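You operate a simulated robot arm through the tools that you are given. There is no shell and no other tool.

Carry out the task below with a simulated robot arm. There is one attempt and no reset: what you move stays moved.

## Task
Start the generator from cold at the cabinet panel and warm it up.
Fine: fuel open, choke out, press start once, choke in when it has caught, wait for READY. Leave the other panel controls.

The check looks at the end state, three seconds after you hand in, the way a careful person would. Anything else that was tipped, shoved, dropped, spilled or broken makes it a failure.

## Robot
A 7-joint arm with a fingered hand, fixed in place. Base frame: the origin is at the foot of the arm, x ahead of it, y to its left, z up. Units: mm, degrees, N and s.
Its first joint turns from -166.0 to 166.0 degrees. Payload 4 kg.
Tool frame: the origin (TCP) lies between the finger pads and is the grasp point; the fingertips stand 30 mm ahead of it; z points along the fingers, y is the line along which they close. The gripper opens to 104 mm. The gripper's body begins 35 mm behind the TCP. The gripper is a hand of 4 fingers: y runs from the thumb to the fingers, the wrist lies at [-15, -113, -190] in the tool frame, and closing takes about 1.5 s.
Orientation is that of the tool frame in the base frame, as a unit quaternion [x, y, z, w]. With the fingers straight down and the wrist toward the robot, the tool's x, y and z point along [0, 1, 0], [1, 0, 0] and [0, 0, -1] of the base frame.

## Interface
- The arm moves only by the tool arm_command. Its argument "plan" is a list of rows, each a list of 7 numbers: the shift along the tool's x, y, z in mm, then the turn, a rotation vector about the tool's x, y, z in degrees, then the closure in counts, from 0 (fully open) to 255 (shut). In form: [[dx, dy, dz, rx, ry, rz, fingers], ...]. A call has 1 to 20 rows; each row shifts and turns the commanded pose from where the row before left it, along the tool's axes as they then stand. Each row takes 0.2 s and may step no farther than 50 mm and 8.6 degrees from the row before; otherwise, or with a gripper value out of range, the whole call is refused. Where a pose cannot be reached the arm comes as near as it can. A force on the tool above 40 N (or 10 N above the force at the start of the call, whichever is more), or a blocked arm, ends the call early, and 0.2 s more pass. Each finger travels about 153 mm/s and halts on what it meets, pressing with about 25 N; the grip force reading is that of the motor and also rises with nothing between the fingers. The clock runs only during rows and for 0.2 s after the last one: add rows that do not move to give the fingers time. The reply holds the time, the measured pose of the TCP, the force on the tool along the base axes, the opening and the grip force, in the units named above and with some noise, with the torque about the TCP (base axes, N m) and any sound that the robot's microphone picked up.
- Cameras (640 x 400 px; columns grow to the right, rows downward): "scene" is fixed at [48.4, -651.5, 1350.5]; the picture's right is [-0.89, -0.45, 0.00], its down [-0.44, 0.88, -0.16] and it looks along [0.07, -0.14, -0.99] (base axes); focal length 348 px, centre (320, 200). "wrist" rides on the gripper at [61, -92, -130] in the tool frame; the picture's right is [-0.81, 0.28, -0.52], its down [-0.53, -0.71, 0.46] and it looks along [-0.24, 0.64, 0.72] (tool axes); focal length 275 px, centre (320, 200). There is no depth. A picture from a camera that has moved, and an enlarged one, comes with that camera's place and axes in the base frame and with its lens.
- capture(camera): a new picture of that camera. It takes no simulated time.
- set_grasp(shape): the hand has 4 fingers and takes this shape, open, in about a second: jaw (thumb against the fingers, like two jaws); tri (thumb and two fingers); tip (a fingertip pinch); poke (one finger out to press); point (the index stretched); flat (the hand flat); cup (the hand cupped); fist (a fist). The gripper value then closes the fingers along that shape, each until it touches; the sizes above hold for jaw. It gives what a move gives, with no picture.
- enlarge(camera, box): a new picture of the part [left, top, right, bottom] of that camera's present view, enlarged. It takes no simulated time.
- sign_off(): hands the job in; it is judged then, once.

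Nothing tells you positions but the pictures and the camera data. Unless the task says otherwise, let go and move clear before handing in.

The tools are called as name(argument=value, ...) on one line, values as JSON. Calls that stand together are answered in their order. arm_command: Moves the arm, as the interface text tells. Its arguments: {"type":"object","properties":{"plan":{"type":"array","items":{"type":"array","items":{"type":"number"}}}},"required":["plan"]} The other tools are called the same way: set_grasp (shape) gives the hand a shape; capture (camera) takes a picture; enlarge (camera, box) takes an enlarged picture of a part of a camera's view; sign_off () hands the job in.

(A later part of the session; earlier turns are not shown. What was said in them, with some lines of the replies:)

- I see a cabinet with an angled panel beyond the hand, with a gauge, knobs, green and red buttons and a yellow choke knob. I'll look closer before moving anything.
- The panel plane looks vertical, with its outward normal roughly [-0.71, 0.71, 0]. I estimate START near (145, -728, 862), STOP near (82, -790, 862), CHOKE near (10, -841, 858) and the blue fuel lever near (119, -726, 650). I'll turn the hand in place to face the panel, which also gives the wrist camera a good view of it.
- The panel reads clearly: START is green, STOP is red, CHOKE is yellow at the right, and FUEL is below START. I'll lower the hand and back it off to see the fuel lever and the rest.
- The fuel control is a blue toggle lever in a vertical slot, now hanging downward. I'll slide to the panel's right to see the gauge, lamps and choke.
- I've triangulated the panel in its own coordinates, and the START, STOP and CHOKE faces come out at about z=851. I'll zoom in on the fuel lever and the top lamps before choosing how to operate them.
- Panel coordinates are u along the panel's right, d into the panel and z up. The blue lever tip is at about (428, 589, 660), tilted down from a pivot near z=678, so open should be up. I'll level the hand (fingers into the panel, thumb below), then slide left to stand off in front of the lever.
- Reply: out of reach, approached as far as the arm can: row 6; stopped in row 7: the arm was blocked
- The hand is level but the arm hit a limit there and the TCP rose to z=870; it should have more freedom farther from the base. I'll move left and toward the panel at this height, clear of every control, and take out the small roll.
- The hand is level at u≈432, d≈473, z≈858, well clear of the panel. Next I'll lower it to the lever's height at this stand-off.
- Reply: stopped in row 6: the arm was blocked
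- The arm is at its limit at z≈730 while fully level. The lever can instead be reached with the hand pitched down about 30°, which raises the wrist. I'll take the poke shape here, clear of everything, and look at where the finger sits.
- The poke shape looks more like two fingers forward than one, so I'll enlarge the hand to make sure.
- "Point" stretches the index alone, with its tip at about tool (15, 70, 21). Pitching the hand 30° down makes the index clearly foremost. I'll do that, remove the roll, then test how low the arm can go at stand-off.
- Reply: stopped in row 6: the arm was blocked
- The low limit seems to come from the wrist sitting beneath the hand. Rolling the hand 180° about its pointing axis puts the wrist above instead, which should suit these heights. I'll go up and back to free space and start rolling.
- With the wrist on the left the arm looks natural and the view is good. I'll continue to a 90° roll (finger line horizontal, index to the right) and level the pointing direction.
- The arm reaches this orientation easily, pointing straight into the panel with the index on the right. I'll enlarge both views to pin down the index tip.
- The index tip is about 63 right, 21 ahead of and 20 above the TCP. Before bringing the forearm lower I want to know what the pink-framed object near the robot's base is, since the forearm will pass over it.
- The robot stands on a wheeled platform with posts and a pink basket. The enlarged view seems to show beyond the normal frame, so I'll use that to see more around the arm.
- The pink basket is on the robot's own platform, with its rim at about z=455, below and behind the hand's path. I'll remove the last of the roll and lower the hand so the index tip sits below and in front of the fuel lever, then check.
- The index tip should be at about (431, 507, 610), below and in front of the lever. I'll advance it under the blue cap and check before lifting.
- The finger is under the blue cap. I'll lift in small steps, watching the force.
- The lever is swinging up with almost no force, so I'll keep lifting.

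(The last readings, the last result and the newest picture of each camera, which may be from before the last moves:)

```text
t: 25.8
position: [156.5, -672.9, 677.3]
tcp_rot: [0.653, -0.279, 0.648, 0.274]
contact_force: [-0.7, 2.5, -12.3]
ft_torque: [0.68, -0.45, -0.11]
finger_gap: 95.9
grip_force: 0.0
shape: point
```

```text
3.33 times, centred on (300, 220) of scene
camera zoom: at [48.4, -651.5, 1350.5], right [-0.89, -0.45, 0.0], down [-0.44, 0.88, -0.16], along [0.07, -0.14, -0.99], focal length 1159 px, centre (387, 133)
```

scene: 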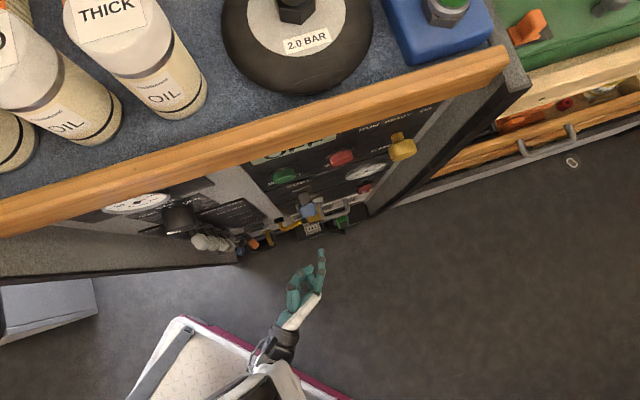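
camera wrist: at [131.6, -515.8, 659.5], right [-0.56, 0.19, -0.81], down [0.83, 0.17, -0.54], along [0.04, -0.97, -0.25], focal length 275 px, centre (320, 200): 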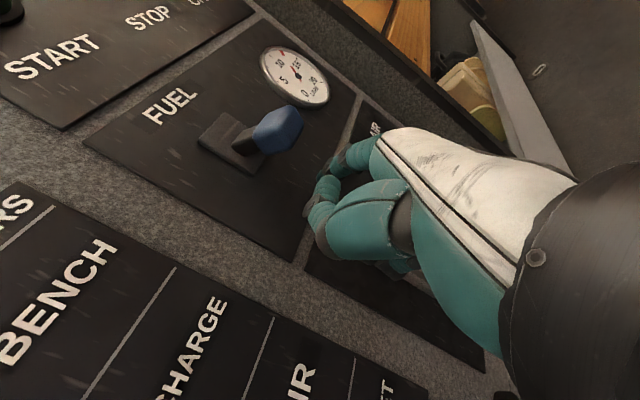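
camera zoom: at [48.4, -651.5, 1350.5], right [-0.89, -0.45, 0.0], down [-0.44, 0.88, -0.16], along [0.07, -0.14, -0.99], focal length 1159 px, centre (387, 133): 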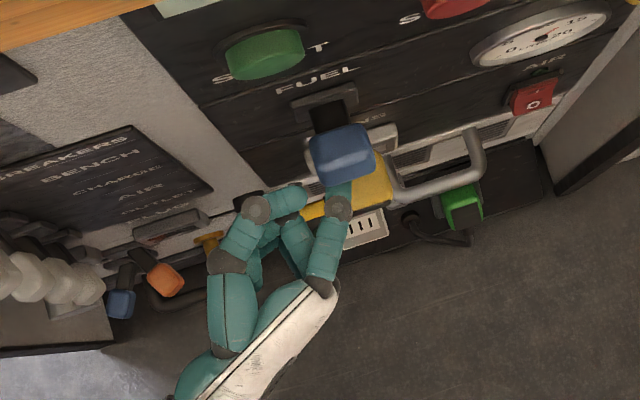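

The lever didn't move further and the force rose to 12 N, so it is at its upper stop. I'll lower the finger off it, withdraw and look.

arm_command(plan=[[-12, 0, 0, 0, 0, 0, 0], [-14, 0, 0, 0, 0, 0, 0], [-14, 0, 0, 0, 0, 0, 0], [0, 0, -40, 0, 0, 0, 0], [0, 0, -40, 0, 0, 0, 0], [0, 0, -40, 0, 0, 0, 0], [0, 0, 0, 0, 0, 0, 0]])

capture(camera="wrist")

enlarge(camera="scene", box=[230, 130, 430, 280])

```text
t: 27.4
position: [72.1, -586.3, 638.8]
tcp_rot: [0.654, -0.278, 0.648, 0.274]
contact_force: [0.3, 0.2, 0.5]
ft_torque: [0.02, -0.02, 0.01]
finger_gap: 96.0
grip_force: 0.1
shape: point
```

```text
taken
camera wrist: at [48.1, -430.3, 703.3], right [-0.56, 0.19, -0.81], down [0.83, 0.17, -0.54], along [0.04, -0.97, -0.25], focal length 275 px, centre (320, 200)
```

wrist: 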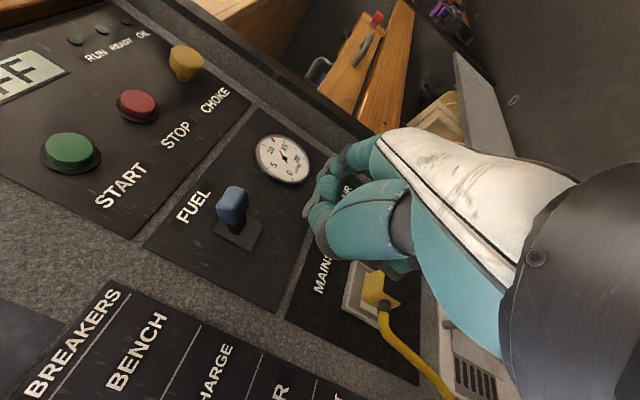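

```text
2.67 times, centred on (330, 205) of scene
camera zoom: at [48.4, -651.5, 1350.5], right [-0.89, -0.45, 0.0], down [-0.44, 0.88, -0.16], along [0.07, -0.14, -0.99], focal length 927 px, centre (293, 187)
```

zoom: 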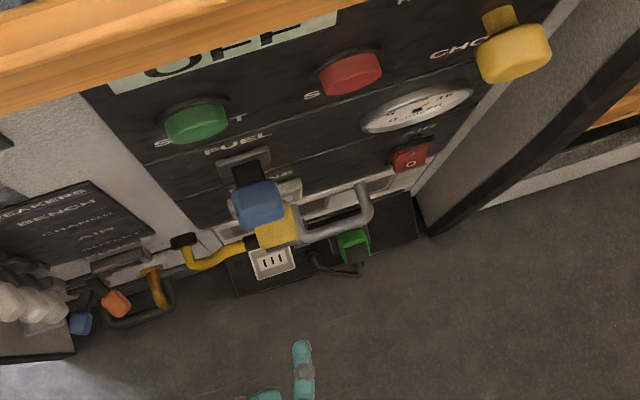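

The fuel lever now points up, with its cap at z≈703 (it was 662), so fuel is open. Next is the choke knob, about 40 mm across and spanning d≈590–614 at (589, 852). I'll take the jaw shape and move to a stand-off in front of it.

set_grasp(shape="jaw")

arm_command(plan=[[30.5, 32.2, 0, 0, 0, 0, 60], [30.5, 32.2, 0, 0, 0, 0, 60], [30.5, 32.2, 0, 0, 0, 0, 60], [30.5, 32.2, 0, 0, 0, 0, 60], [30.5, 32.2, 0, 0, 0, 0, 60], [30.5, 32.2, 10, 0, 0, 0, 60], [30.5, 32.2, 14, 0, 0, 0, 60], [0, 0, 0, 0, 0, 0, 60], [0, 0, 0, 0, 0, 0, 60]])

capture(camera="wrist")

enlarge(camera="scene", box=[310, 110, 470, 270])

```text
t: 28.3
position: [73.8, -589.2, 640.0]
tcp_rot: [0.654, -0.278, 0.648, 0.274]
contact_force: [-0.4, 0.4, 0.0]
ft_torque: [0.0, 0.02, -0.01]
finger_gap: 103.8
grip_force: 0.1
shape: jaw
```

```text
t: 30.3
position: [-71.2, -762.5, 850.5]
tcp_rot: [0.653, -0.279, 0.649, 0.275]
contact_force: [-0.4, 0.3, 0.4]
ft_torque: [0.03, -0.01, -0.03]
finger_gap: 79.8
grip_force: 0.1
shape: jaw
```

```text
taken
camera wrist: at [-95.9, -605.7, 914.0], right [-0.56, 0.19, -0.81], down [0.83, 0.17, -0.54], along [0.04, -0.97, -0.25], focal length 275 px, centre (320, 200)
```

wrist: 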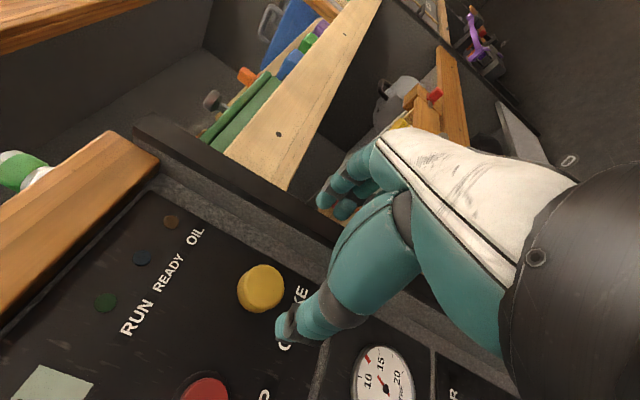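

```text
2.50 times, centred on (390, 190) of scene
camera zoom: at [48.4, -651.5, 1350.5], right [-0.89, -0.45, 0.0], down [-0.44, 0.88, -0.16], along [0.07, -0.14, -0.99], focal length 869 px, centre (145, 225)
```

zoom: 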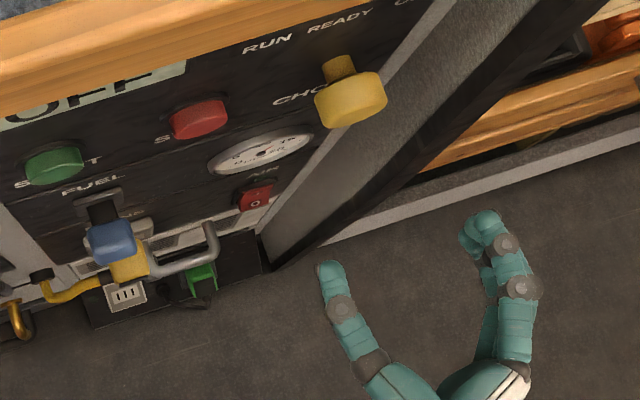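

The thumb and fingers straddle the knob's axis: the TCP is at u=589.5, z=850 and the knob at u≈588, z≈853. I'll advance so the tips reach alongside the cap and check before closing.

arm_command(plan=[[0, 0, 25, 0, 0, 0, 60], [0, 0, 25, 0, 0, 0, 60], [0, 0, 22, 0, 0, 0, 60], [0, 0, 20, 0, 0, 0, 60], [0, 0, 0, 0, 0, 0, 60]])

enlarge(camera="scene", box=[330, 90, 470, 230])

enlarge(camera="wrist", box=[180, 80, 440, 380])

```text
t: 31.5
position: [-7.6, -828.8, 851.1]
tcp_rot: [0.653, -0.278, 0.648, 0.275]
contact_force: [-0.9, 0.3, 0.7]
ft_torque: [0.01, -0.03, -0.01]
finger_gap: 79.9
grip_force: 0.0
shape: jaw
```

```text
2.86 times, centred on (400, 160) of scene
camera zoom: at [48.4, -651.5, 1350.5], right [-0.89, -0.45, 0.0], down [-0.44, 0.88, -0.16], along [0.07, -0.14, -0.99], focal length 993 px, centre (91, 314)
```

zoom: 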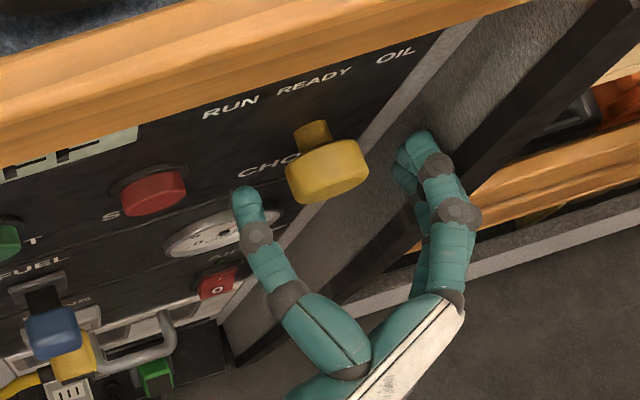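

```text
1.33 times, centred on (310, 230) of wrist
camera zoom: at [-32.0, -672.1, 913.5], right [-0.56, 0.19, -0.81], down [0.83, 0.17, -0.54], along [0.04, -0.97, -0.25], focal length 367 px, centre (333, 160)
```

zoom: 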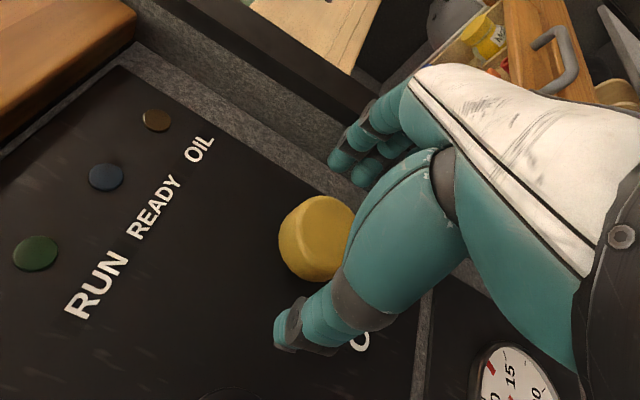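

The knob sits squarely between the thumb and fingers, so I'll close on it.

arm_command(plan=[[0, 0, 0, 0, 0, 0, 140], [0, 0, 0, 0, 0, 0, 200], [0, 0, 0, 0, 0, 0, 230], [0, 0, 0, 0, 0, 0, 230], [0, 0, 0, 0, 0, 0, 230], [0, 0, 0, 0, 0, 0, 230]])

enlarge(camera="scene", box=[330, 90, 470, 230])

enlarge(camera="wrist", box=[180, 80, 440, 380])

```text
t: 32.9
position: [-7.1, -829.5, 850.0]
tcp_rot: [0.654, -0.278, 0.648, 0.274]
contact_force: [6.3, 5.7, -0.9]
ft_torque: [0.0, 0.01, 0.21]
finger_gap: 30.1
grip_force: 25.2
shape: jaw
```

```text
2.86 times, centred on (400, 160) of scene
camera zoom: at [48.4, -651.5, 1350.5], right [-0.89, -0.45, 0.0], down [-0.44, 0.88, -0.16], along [0.07, -0.14, -0.99], focal length 993 px, centre (91, 314)
```

zoom: 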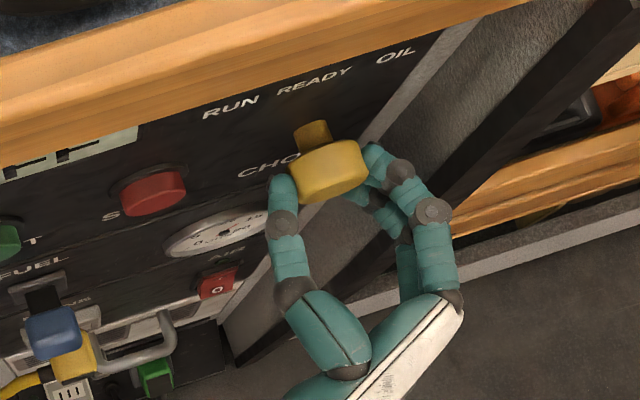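

```text
1.33 times, centred on (310, 230) of wrist
camera zoom: at [-31.7, -671.9, 913.5], right [-0.56, 0.19, -0.81], down [0.83, 0.17, -0.54], along [0.04, -0.97, -0.25], focal length 367 px, centre (333, 160)
```

zoom: 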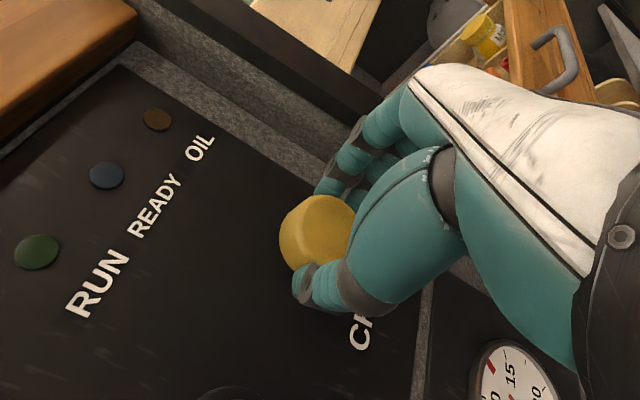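

The knob is gripped at 25 N. I'll pull straight out in small steps.

arm_command(plan=[[0, 0, -5, 0, 0, 0, 230], [0, 0, -5, 0, 0, 0, 230], [0, 0, -5, 0, 0, 0, 230], [0, 0, -5, 0, 0, 0, 230], [0, 0, 0, 0, 0, 0, 230]])

enlarge(camera="scene", box=[330, 90, 470, 230])

```text
t: 34.1
position: [-21.4, -814.8, 849.9]
tcp_rot: [0.654, -0.278, 0.648, 0.274]
contact_force: [3.8, 8.7, -3.6]
ft_torque: [0.07, 0.06, 0.2]
finger_gap: 30.1
grip_force: 24.9
shape: jaw
```

```text
2.86 times, centred on (400, 160) of scene
camera zoom: at [48.4, -651.5, 1350.5], right [-0.89, -0.45, 0.0], down [-0.44, 0.88, -0.16], along [0.07, -0.14, -0.99], focal length 993 px, centre (91, 314)
```

zoom: 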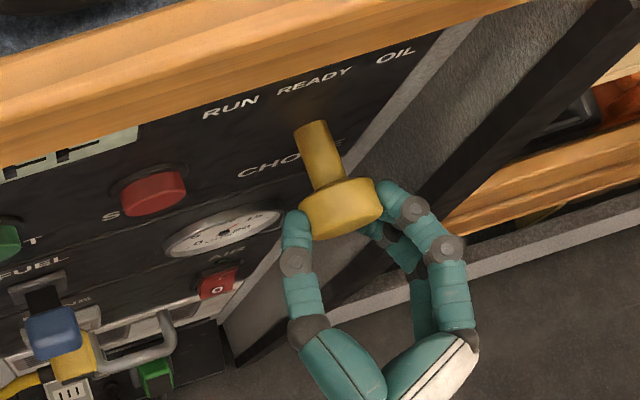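

The choke follows the hand and is about 20 mm out. I'll keep pulling to find the stop.

arm_command(plan=[[0, 0, -4, 0, 0, 0, 230], [0, 0, -4, 0, 0, 0, 230], [0, 0, -4, 0, 0, 0, 230], [0, 0, 0, 0, 0, 0, 230]])

enlarge(camera="scene", box=[330, 90, 470, 230])

```text
t: 35.1
position: [-26.0, -807.2, 850.0]
tcp_rot: [0.654, -0.276, 0.649, 0.273]
contact_force: [25.8, -16.1, 2.2]
ft_torque: [-0.04, 0.01, 0.05]
finger_gap: 27.6
grip_force: 24.6
shape: jaw
```

```text
2.86 times, centred on (400, 160) of scene
camera zoom: at [48.4, -651.5, 1350.5], right [-0.89, -0.45, 0.0], down [-0.44, 0.88, -0.16], along [0.07, -0.14, -0.99], focal length 993 px, centre (91, 314)
```

zoom: 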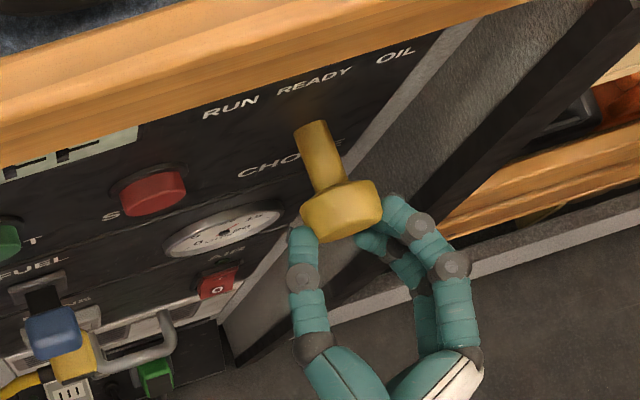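

The pull rose to 30 N with the knob no longer moving, so the choke is at its stop about 22 mm out. I'll open the hand and back away.

arm_command(plan=[[0, 0, 3, 0, 0, 0, 180], [0, 0, 0, 0, 0, 0, 110], [0, 0, 0, 0, 0, 0, 60], [0, 0, 0, 0, 0, 0, 60], [0, 0, -30, 0, 0, 0, 60], [0, 0, -40, 0, 0, 0, 60], [0, 0, -40, 0, 0, 0, 60], [0, 0, 0, 0, 0, 0, 60]])

enlarge(camera="scene", box=[250, 90, 450, 230])

capture(camera="wrist")

```text
t: 36.9
position: [-105.5, -729.1, 851.7]
tcp_rot: [0.653, -0.279, 0.648, 0.274]
contact_force: [-0.4, -0.9, 1.2]
ft_torque: [0.01, 0.02, -0.03]
finger_gap: 79.4
grip_force: 0.0
shape: jaw
```

```text
2.86 times, centred on (350, 160) of scene
camera zoom: at [48.4, -651.5, 1350.5], right [-0.89, -0.45, 0.0], down [-0.44, 0.88, -0.16], along [0.07, -0.14, -0.99], focal length 993 px, centre (234, 314)
```

zoom: 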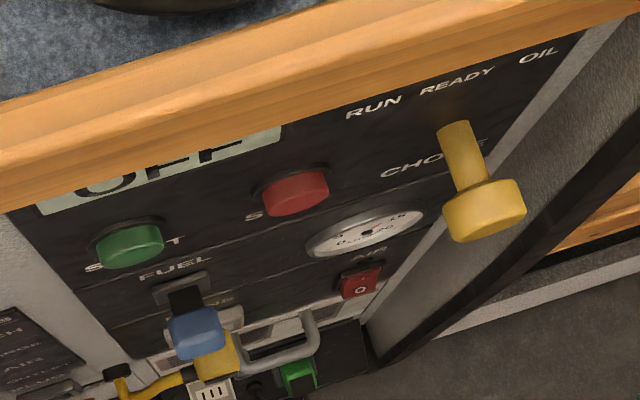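

```text
taken
camera wrist: at [-129.6, -571.6, 916.3], right [-0.56, 0.19, -0.81], down [0.83, 0.17, -0.54], along [0.04, -0.97, -0.25], focal length 275 px, centre (320, 200)
```

wrist: 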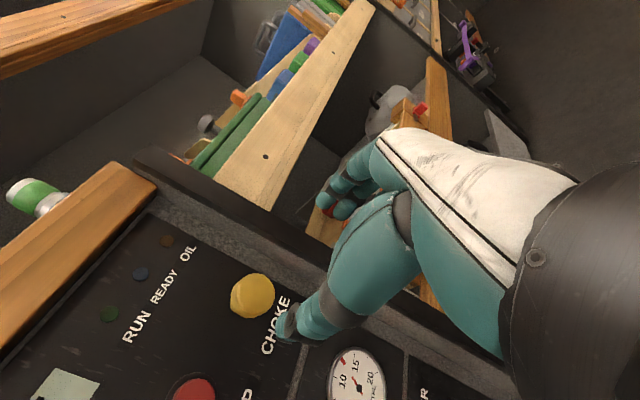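

The choke is out. Now the index finger for START at about (408, 617, 850): I'll take the point shape and move left to a stand-off in front of the green button.

set_grasp(shape="point")

arm_command(plan=[[-3, -41, 0, 0, 0, 0, 0], [-3, -41, 0, 0, 0, 0, 0], [-3, -41, 0, 0, 0, 0, 0], [-3, -41, 0, 0, 0, 0, 0], [-3, -41, 0, 0, 0, 0, 0], [0, -41, 0, 0, 0, 0, 0], [0, 0, 40, 0, 0, 0, 0], [0, 0, 45, 0, 0, 0, 0], [0, 0, 0, 0, 0, 0, 0]])

capture(camera="wrist")

enlarge(camera="scene", box=[230, 120, 370, 260])

```text
t: 37.8
position: [-105.2, -728.9, 852.3]
tcp_rot: [0.654, -0.278, 0.648, 0.275]
contact_force: [-0.2, 0.4, -0.9]
ft_torque: [0.01, 0.01, -0.03]
finger_gap: 96.0
grip_force: 0.0
shape: point
```

```text
t: 39.8
position: [132.0, -621.0, 837.7]
tcp_rot: [0.654, -0.278, 0.648, 0.274]
contact_force: [0.3, -0.2, 0.0]
ft_torque: [0.01, -0.01, 0.02]
finger_gap: 96.2
grip_force: 0.0
shape: point
```

```text
taken
camera wrist: at [107.2, -462.8, 901.0], right [-0.56, 0.19, -0.81], down [0.83, 0.17, -0.54], along [0.04, -0.97, -0.25], focal length 275 px, centre (320, 200)
```

wrist: 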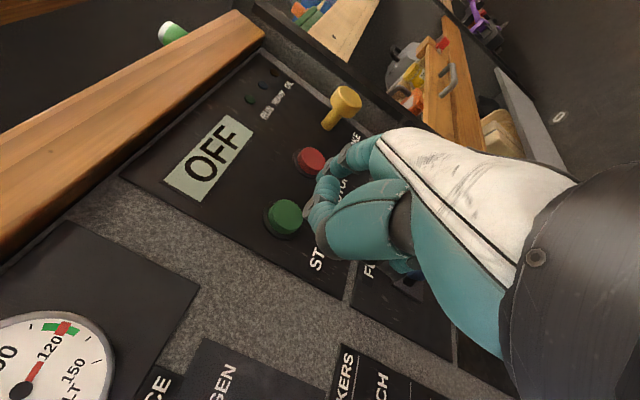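

```text
2.86 times, centred on (300, 190) of scene
camera zoom: at [48.4, -651.5, 1350.5], right [-0.89, -0.45, 0.0], down [-0.44, 0.88, -0.16], along [0.07, -0.14, -0.99], focal length 993 px, centre (377, 229)
```

zoom: 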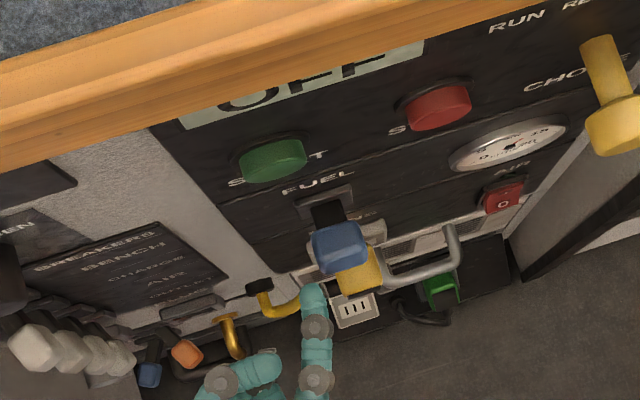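

The tip is at u≈411, d≈551, lined up horizontally with START. I'll check its height closely, since neighbouring STOP must not be touched.

enlarge(camera="wrist", box=[250, 110, 430, 280])

```text
2.35 times, centred on (340, 195) of wrist
camera zoom: at [107.2, -462.8, 901.0], right [-0.56, 0.19, -0.81], down [0.83, 0.17, -0.54], along [0.04, -0.97, -0.25], focal length 648 px, centre (273, 212)
```

zoom: 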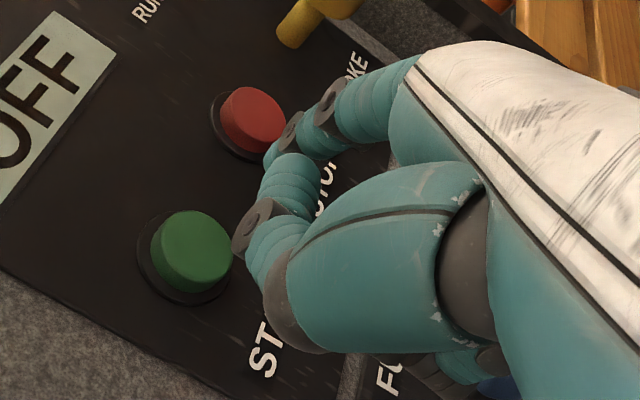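

The tip height is about 855 against the button's 850, which is fine. I'll come close to the button without touching it.

arm_command(plan=[[-4, -2, 15, 0, 0, 0, 0], [0, 0, 15, 0, 0, 0, 0], [0, 0, 15, 0, 0, 0, 0], [0, 0, 10, 0, 0, 0, 0], [0, 0, 0, 0, 0, 0, 0]])

enlarge(camera="scene", box=[250, 120, 350, 220])

enlarge(camera="wrist", box=[250, 110, 430, 280])

```text
t: 41.0
position: [170.6, -657.4, 833.4]
tcp_rot: [0.653, -0.278, 0.648, 0.275]
contact_force: [0.2, 1.4, -1.0]
ft_torque: [0.03, -0.02, -0.04]
finger_gap: 96.1
grip_force: 0.0
shape: point
```

```text
4.00 times, centred on (300, 170) of scene
camera zoom: at [48.4, -651.5, 1350.5], right [-0.89, -0.45, 0.0], down [-0.44, 0.88, -0.16], along [0.07, -0.14, -0.99], focal length 1391 px, centre (400, 320)
```

zoom: 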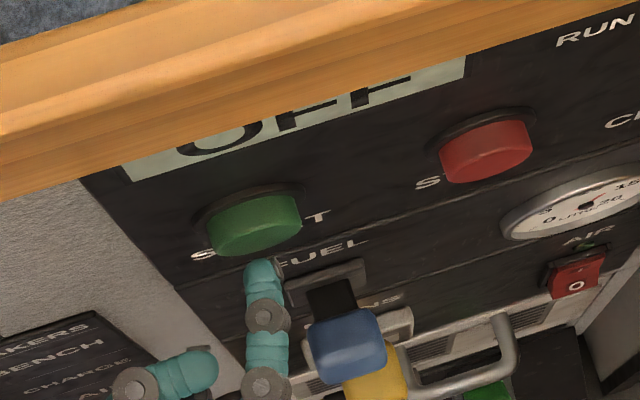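

```text
2.35 times, centred on (340, 195) of wrist
camera zoom: at [146.8, -500.4, 896.7], right [-0.56, 0.19, -0.81], down [0.83, 0.17, -0.54], along [0.04, -0.97, -0.25], focal length 648 px, centre (273, 212)
```

zoom: 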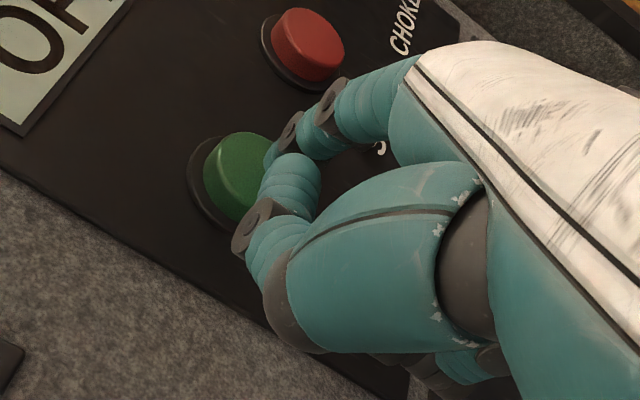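

The fingertip is about 10 mm from the middle of the green button. I'll press it once in small steps, hold briefly, then withdraw.

arm_command(plan=[[0, 0, 5, 0, 0, 0, 0], [0, 0, 4, 0, 0, 0, 0], [0, 0, 4, 0, 0, 0, 0], [0, 0, 4, 0, 0, 0, 0], [0, 0, 3, 0, 0, 0, 0], [0, 0, 0, 0, 0, 0, 0]])

enlarge(camera="scene", box=[250, 120, 350, 220])

capture(camera="wrist")

```text
t: 42.4
position: [184.3, -670.3, 832.8]
tcp_rot: [0.653, -0.279, 0.648, 0.274]
contact_force: [-15.7, 36.8, -2.9]
ft_torque: [-0.54, -0.37, -2.54]
finger_gap: 0.1
grip_force: 0.1
shape: point
heard: click
```

```text
4.00 times, centred on (300, 170) of scene
camera zoom: at [48.4, -651.5, 1350.5], right [-0.89, -0.45, 0.0], down [-0.44, 0.88, -0.16], along [0.07, -0.14, -0.99], focal length 1391 px, centre (400, 320)
```

zoom: 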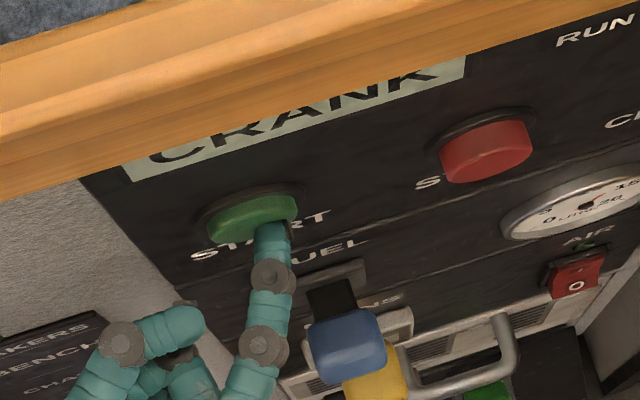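

```text
taken
camera wrist: at [159.8, -512.8, 895.7], right [-0.56, 0.19, -0.81], down [0.83, 0.17, -0.53], along [0.04, -0.97, -0.25], focal length 275 px, centre (320, 200)
```

wrist: 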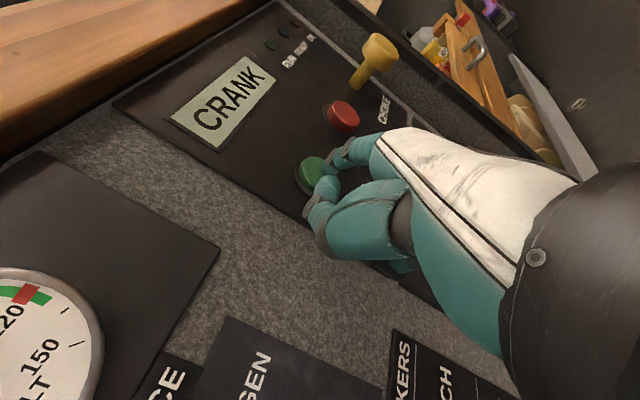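

START clicked and the display reads CRANK. I'll withdraw straight back now.

arm_command(plan=[[0, 0, -15, 0, 0, 0, 0], [0, 0, -30, 0, 0, 0, 0], [0, 0, -40, 0, 0, 0, 0], [0, 0, -40, 0, 0, 0, 0], [0, 0, 0, 0, 0, 0, 0]])

capture(camera="wrist")

capture(camera="scene")

```text
t: 43.6
position: [99.4, -580.3, 833.2]
tcp_rot: [0.654, -0.278, 0.648, 0.275]
contact_force: [-0.5, 1.2, 0.0]
ft_torque: [0.0, 0.02, -0.03]
finger_gap: 0.0
grip_force: 0.0
shape: point
```

```text
taken
camera wrist: at [75.0, -423.3, 897.0], right [-0.56, 0.19, -0.81], down [0.83, 0.17, -0.54], along [0.04, -0.97, -0.25], focal length 275 px, centre (320, 200)
```

wrist: 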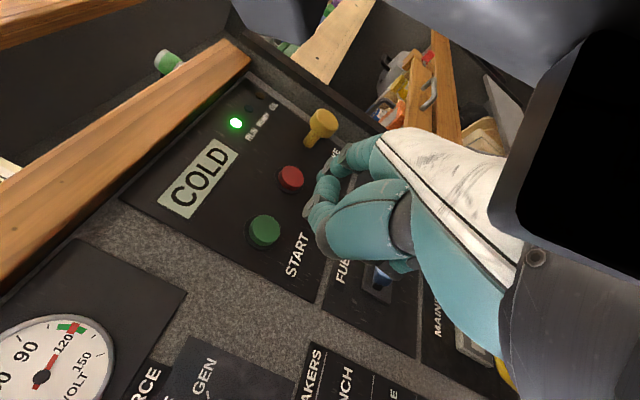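

```text
taken
```

scene: 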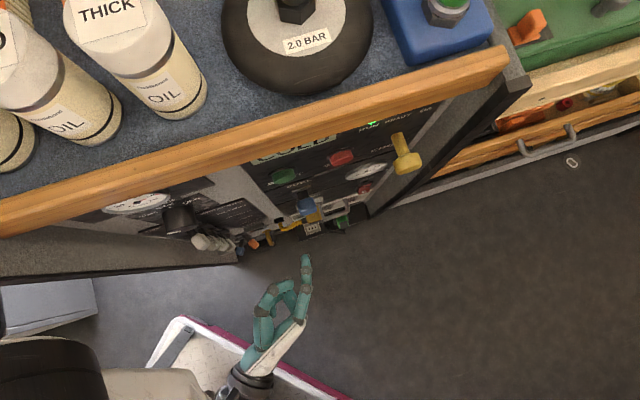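

It has caught: RUN is lit and the display says COLD. Now the choke goes back in, so I'll move the fingertip to in front of the yellow knob.

arm_command(plan=[[1, 46, 0, 0, 0, 0, 0], [1, 46, 0, 0, 0, 0, 0], [1, 46, 0, 0, 0, 0, 0], [0, 46, 0, 0, 0, 0, 0], [0, 0, 35, 0, 0, 0, 0], [0, 0, 10, 0, 0, 0, 0]])

enlarge(camera="scene", box=[330, 90, 470, 230])

capture(camera="wrist")

enlarge(camera="wrist", box=[250, 110, 430, 280])

```text
t: 45.0
position: [-5.1, -742.1, 836.3]
tcp_rot: [0.653, -0.278, 0.648, 0.276]
contact_force: [-0.7, 0.3, -1.5]
ft_torque: [0.0, 0.0, -0.03]
finger_gap: 0.0
grip_force: 0.0
shape: point
```

```text
2.86 times, centred on (400, 160) of scene
camera zoom: at [48.4, -651.5, 1350.5], right [-0.89, -0.45, 0.0], down [-0.44, 0.88, -0.16], along [0.07, -0.14, -0.99], focal length 993 px, centre (91, 314)
```

zoom: 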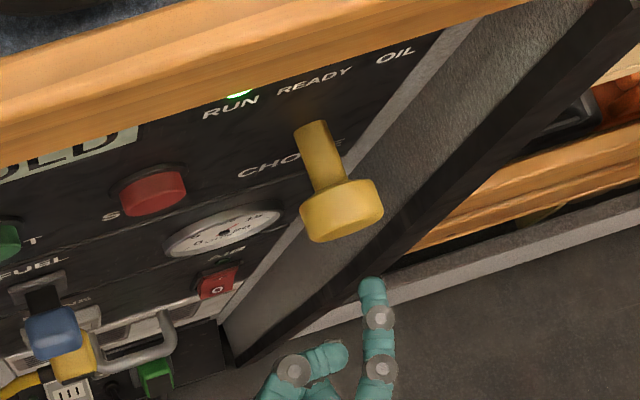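

```text
taken
camera wrist: at [-28.2, -584.3, 900.3], right [-0.56, 0.19, -0.81], down [0.83, 0.17, -0.54], along [0.04, -0.97, -0.25], focal length 275 px, centre (320, 200)
```

wrist: 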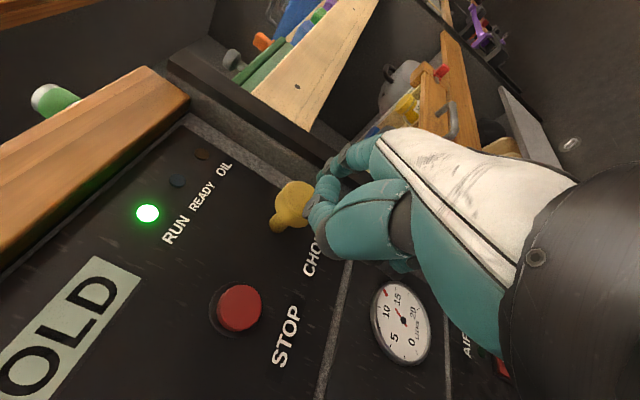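

```text
2.35 times, centred on (340, 195) of wrist
camera zoom: at [-28.2, -584.3, 900.3], right [-0.56, 0.19, -0.81], down [0.83, 0.17, -0.54], along [0.04, -0.97, -0.25], focal length 648 px, centre (273, 212)
```

zoom: 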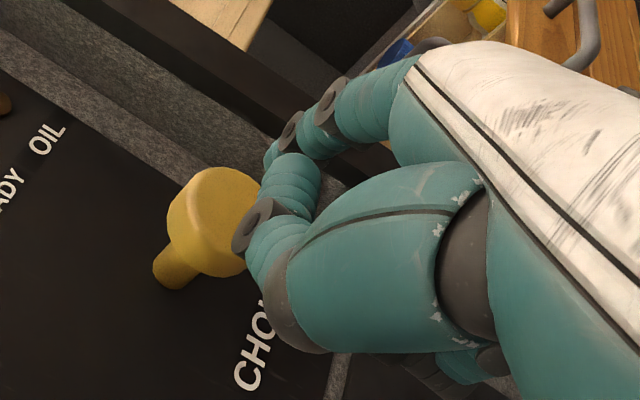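

The fingertip is aligned with the knob and about 27 mm in front of it. I'll push it home in small steps.

arm_command(plan=[[0, 0, 12, 0, 0, 0, 0], [0, 0, 10, 0, 0, 0, 0], [0, 0, 6, 0, 0, 0, 0], [0, 0, 6, 0, 0, 0, 0], [0, 0, 6, 0, 0, 0, 0], [0, 0, 6, 0, 0, 0, 0], [0, 0, 4, 0, 0, 0, 0], [0, 0, 3, 0, 0, 0, 0]])

enlarge(camera="scene", box=[330, 90, 470, 230])

capture(camera="wrist")

```text
t: 46.8
position: [31.4, -778.4, 835.4]
tcp_rot: [0.653, -0.281, 0.648, 0.275]
contact_force: [-7.4, 14.6, -0.9]
ft_torque: [-0.2, -0.15, -0.94]
finger_gap: 0.0
grip_force: 0.1
shape: point
```

```text
2.86 times, centred on (400, 160) of scene
camera zoom: at [48.4, -651.5, 1350.5], right [-0.89, -0.45, 0.0], down [-0.44, 0.88, -0.16], along [0.07, -0.14, -0.99], focal length 993 px, centre (91, 314)
```

zoom: 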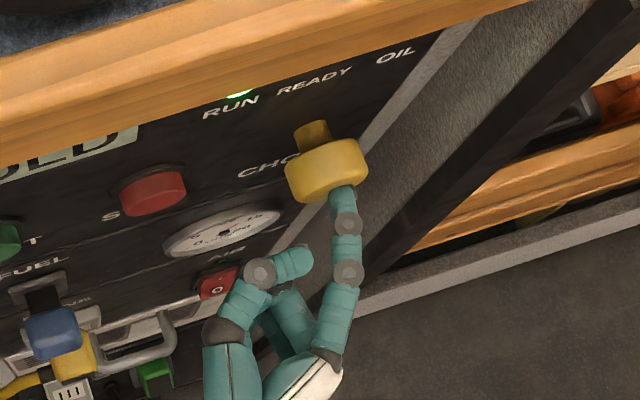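

```text
taken
camera wrist: at [8.1, -621.4, 898.9], right [-0.56, 0.19, -0.81], down [0.83, 0.17, -0.54], along [0.04, -0.97, -0.25], focal length 275 px, centre (320, 200)
```

wrist: 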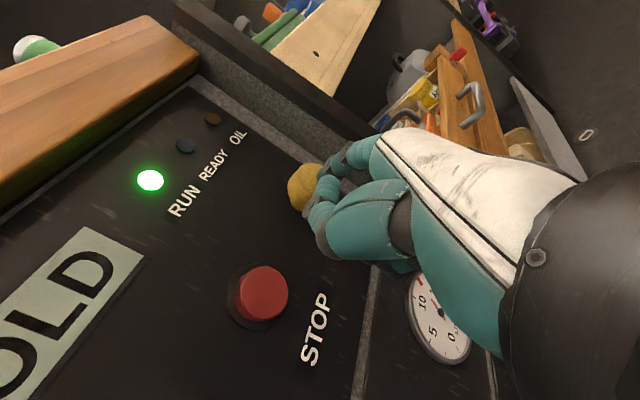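

The knob looks back at its original position with 16 N on the finger. I'll press a little more to make sure it's seated, then withdraw.

arm_command(plan=[[0, 0, 3, 0, 0, 0, 0], [0, 0, 2, 0, 0, 0, 0], [0, 0, 0, 0, 0, 0, 0]])

arm_command(plan=[[0, 0, -15, 0, 0, 0, 0], [0, 0, -35, 0, 0, 0, 0], [0, 0, -40, 0, 0, 0, 0], [0, 0, -40, 0, 0, 0, 0], [0, 0, 0, 0, 0, 0, 0]])

enlarge(camera="scene", box=[330, 90, 470, 230])

capture(camera="wrist")

```text
t: 47.6
position: [36.1, -781.6, 835.1]
tcp_rot: [0.652, -0.279, 0.648, 0.275]
contact_force: [-15.4, 37.3, -1.9]
ft_torque: [-0.5, -0.36, -2.54]
finger_gap: 0.0
grip_force: 0.1
shape: point
```

```text
t: 48.8
position: [-52.4, -690.0, 836.0]
tcp_rot: [0.654, -0.277, 0.648, 0.275]
contact_force: [-0.2, 0.2, 0.4]
ft_torque: [0.03, -0.01, 0.02]
finger_gap: 0.0
grip_force: 0.0
shape: point
```

```text
2.86 times, centred on (400, 160) of scene
camera zoom: at [48.4, -651.5, 1350.5], right [-0.89, -0.45, 0.0], down [-0.44, 0.88, -0.16], along [0.07, -0.14, -0.99], focal length 993 px, centre (91, 314)
```

zoom: 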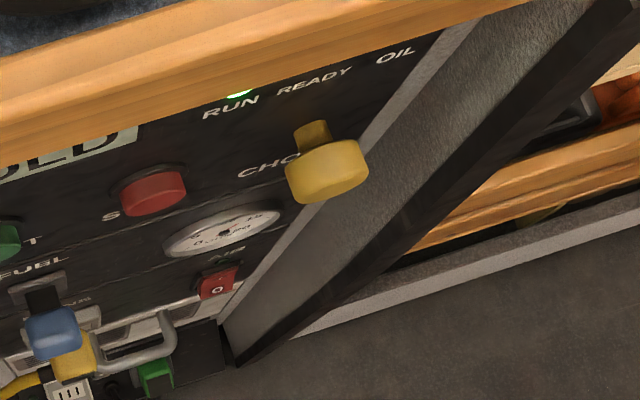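

```text
taken
camera wrist: at [-76.5, -532.4, 898.6], right [-0.56, 0.19, -0.81], down [0.83, 0.17, -0.54], along [0.04, -0.97, -0.25], focal length 275 px, centre (320, 200)
```

wrist: 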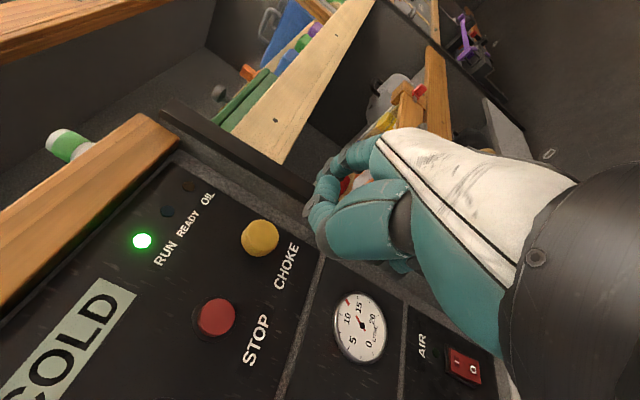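

The choke is in and the hand is clear. RUN is lit and the display still says COLD, so I'll wait for READY without moving.

arm_command(plan=[[0, 0, 0, 0, 0, 0, 0], [0, 0, 0, 0, 0, 0, 0], [0, 0, 0, 0, 0, 0, 0], [0, 0, 0, 0, 0, 0, 0], [0, 0, 0, 0, 0, 0, 0], [0, 0, 0, 0, 0, 0, 0], [0, 0, 0, 0, 0, 0, 0], [0, 0, 0, 0, 0, 0, 0], [0, 0, 0, 0, 0, 0, 0], [0, 0, 0, 0, 0, 0, 0], [0, 0, 0, 0, 0, 0, 0], [0, 0, 0, 0, 0, 0, 0], [0, 0, 0, 0, 0, 0, 0], [0, 0, 0, 0, 0, 0, 0], [0, 0, 0, 0, 0, 0, 0], [0, 0, 0, 0, 0, 0, 0], [0, 0, 0, 0, 0, 0, 0], [0, 0, 0, 0, 0, 0, 0], [0, 0, 0, 0, 0, 0, 0], [0, 0, 0, 0, 0, 0, 0]])

capture(camera="wrist")

```text
t: 53.0
position: [-52.7, -690.3, 835.9]
tcp_rot: [0.653, -0.279, 0.648, 0.275]
contact_force: [-0.2, 0.6, 0.0]
ft_torque: [-0.01, -0.01, -0.04]
finger_gap: 0.0
grip_force: 0.1
shape: point
```

```text
taken
camera wrist: at [-76.3, -532.6, 898.6], right [-0.56, 0.19, -0.81], down [0.83, 0.17, -0.54], along [0.04, -0.97, -0.25], focal length 275 px, centre (320, 200)
```

wrist: 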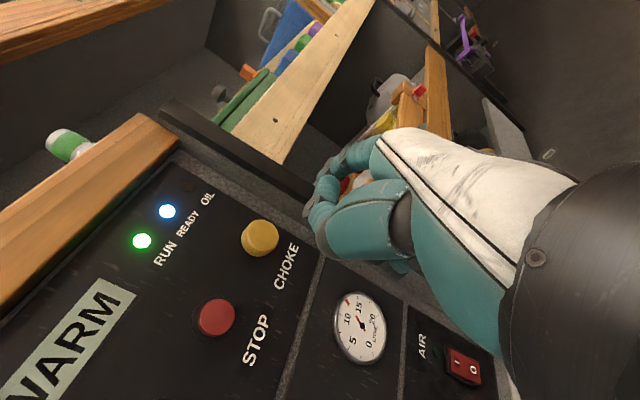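

READY is lit and the display says WARM. I'll back off a bit, wait a moment longer to see that it holds, and check the whole panel.

arm_command(plan=[[0, -40, -20, 0, 0, 0, 0], [0, -40, -20, 0, 0, 0, 0], [0, -40, -20, 0, 0, 0, 0], [0, 0, 0, 0, 0, 0, 0], [0, 0, 0, 0, 0, 0, 0], [0, 0, 0, 0, 0, 0, 0], [0, 0, 0, 0, 0, 0, 0], [0, 0, 0, 0, 0, 0, 0], [0, 0, 0, 0, 0, 0, 0], [0, 0, 0, 0, 0, 0, 0], [0, 0, 0, 0, 0, 0, 0], [0, 0, 0, 0, 0, 0, 0], [0, 0, 0, 0, 0, 0, 0], [0, 0, 0, 0, 0, 0, 0], [0, 0, 0, 0, 0, 0, 0]])

capture(camera="wrist")

capture(camera="scene")

enlarge(camera="scene", box=[230, 90, 450, 260])

```text
t: 56.2
position: [-8.2, -565.9, 837.7]
tcp_rot: [0.653, -0.277, 0.648, 0.275]
contact_force: [-0.4, -1.0, 0.2]
ft_torque: [0.01, 0.02, -0.01]
finger_gap: 0.1
grip_force: 0.1
shape: point
```

```text
taken
camera wrist: at [-32.9, -408.3, 901.4], right [-0.56, 0.19, -0.81], down [0.83, 0.17, -0.54], along [0.04, -0.97, -0.25], focal length 275 px, centre (320, 200)
```

wrist: 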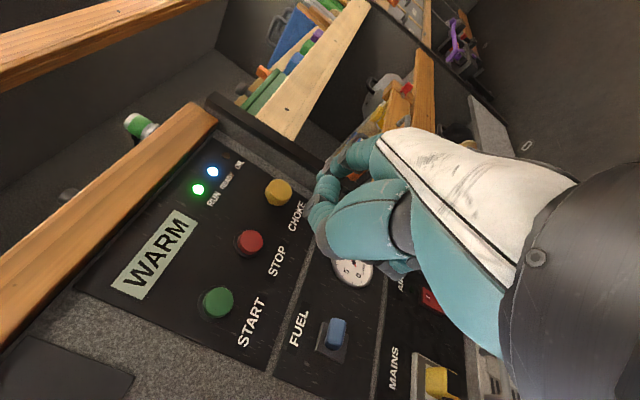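

```text
taken
```

scene: 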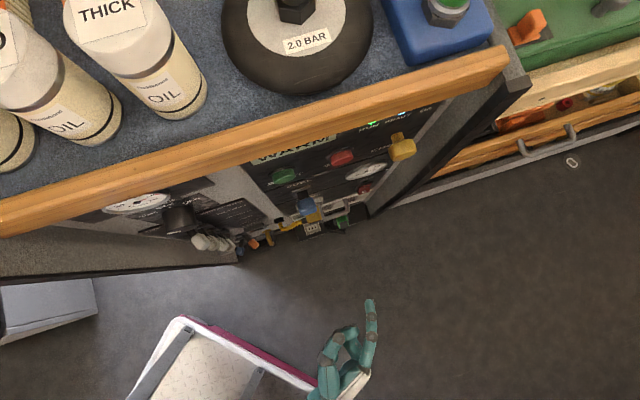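

```text
2.35 times, centred on (340, 175) of scene
camera zoom: at [48.4, -651.5, 1350.5], right [-0.89, -0.45, 0.0], down [-0.44, 0.88, -0.16], along [0.07, -0.14, -0.99], focal length 818 px, centre (273, 259)
```

zoom: 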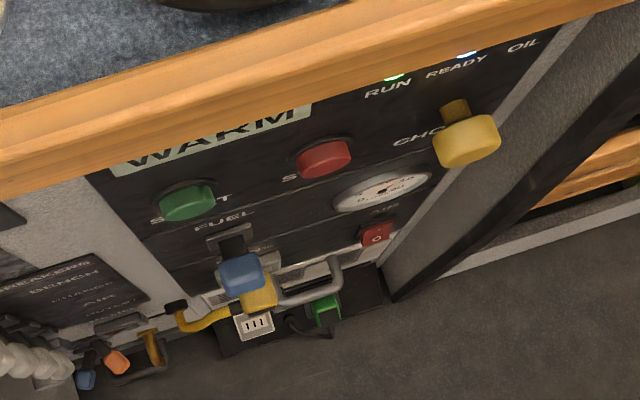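

The generator is running warm: RUN and READY are both lit, fuel is open, the choke is fully in and START has sprung back. The other controls look unchanged and the hand is well clear, so I'm handing in.

sign_off()

```text
The job is handed in.
```

The generator is running and warmed up. At hand-in the display read WARM, with RUN and READY both lit.

- **Fuel:** The lever is up against its stop. The panel has no open/closed marking, so I took up as open; the engine caught with it there.
- **Choke:** I pulled it out to its stop before starting. Once RUN lit and the display read COLD, I pushed it back in.
- **Start:** I pressed START once; it clicked and the display went to CRANK.

READY came on within about five seconds of the choke going in and held for the three seconds I watched. I touched no other panel controls, and they look unchanged in the pictures. The hand was clear of the panel when I handed in.
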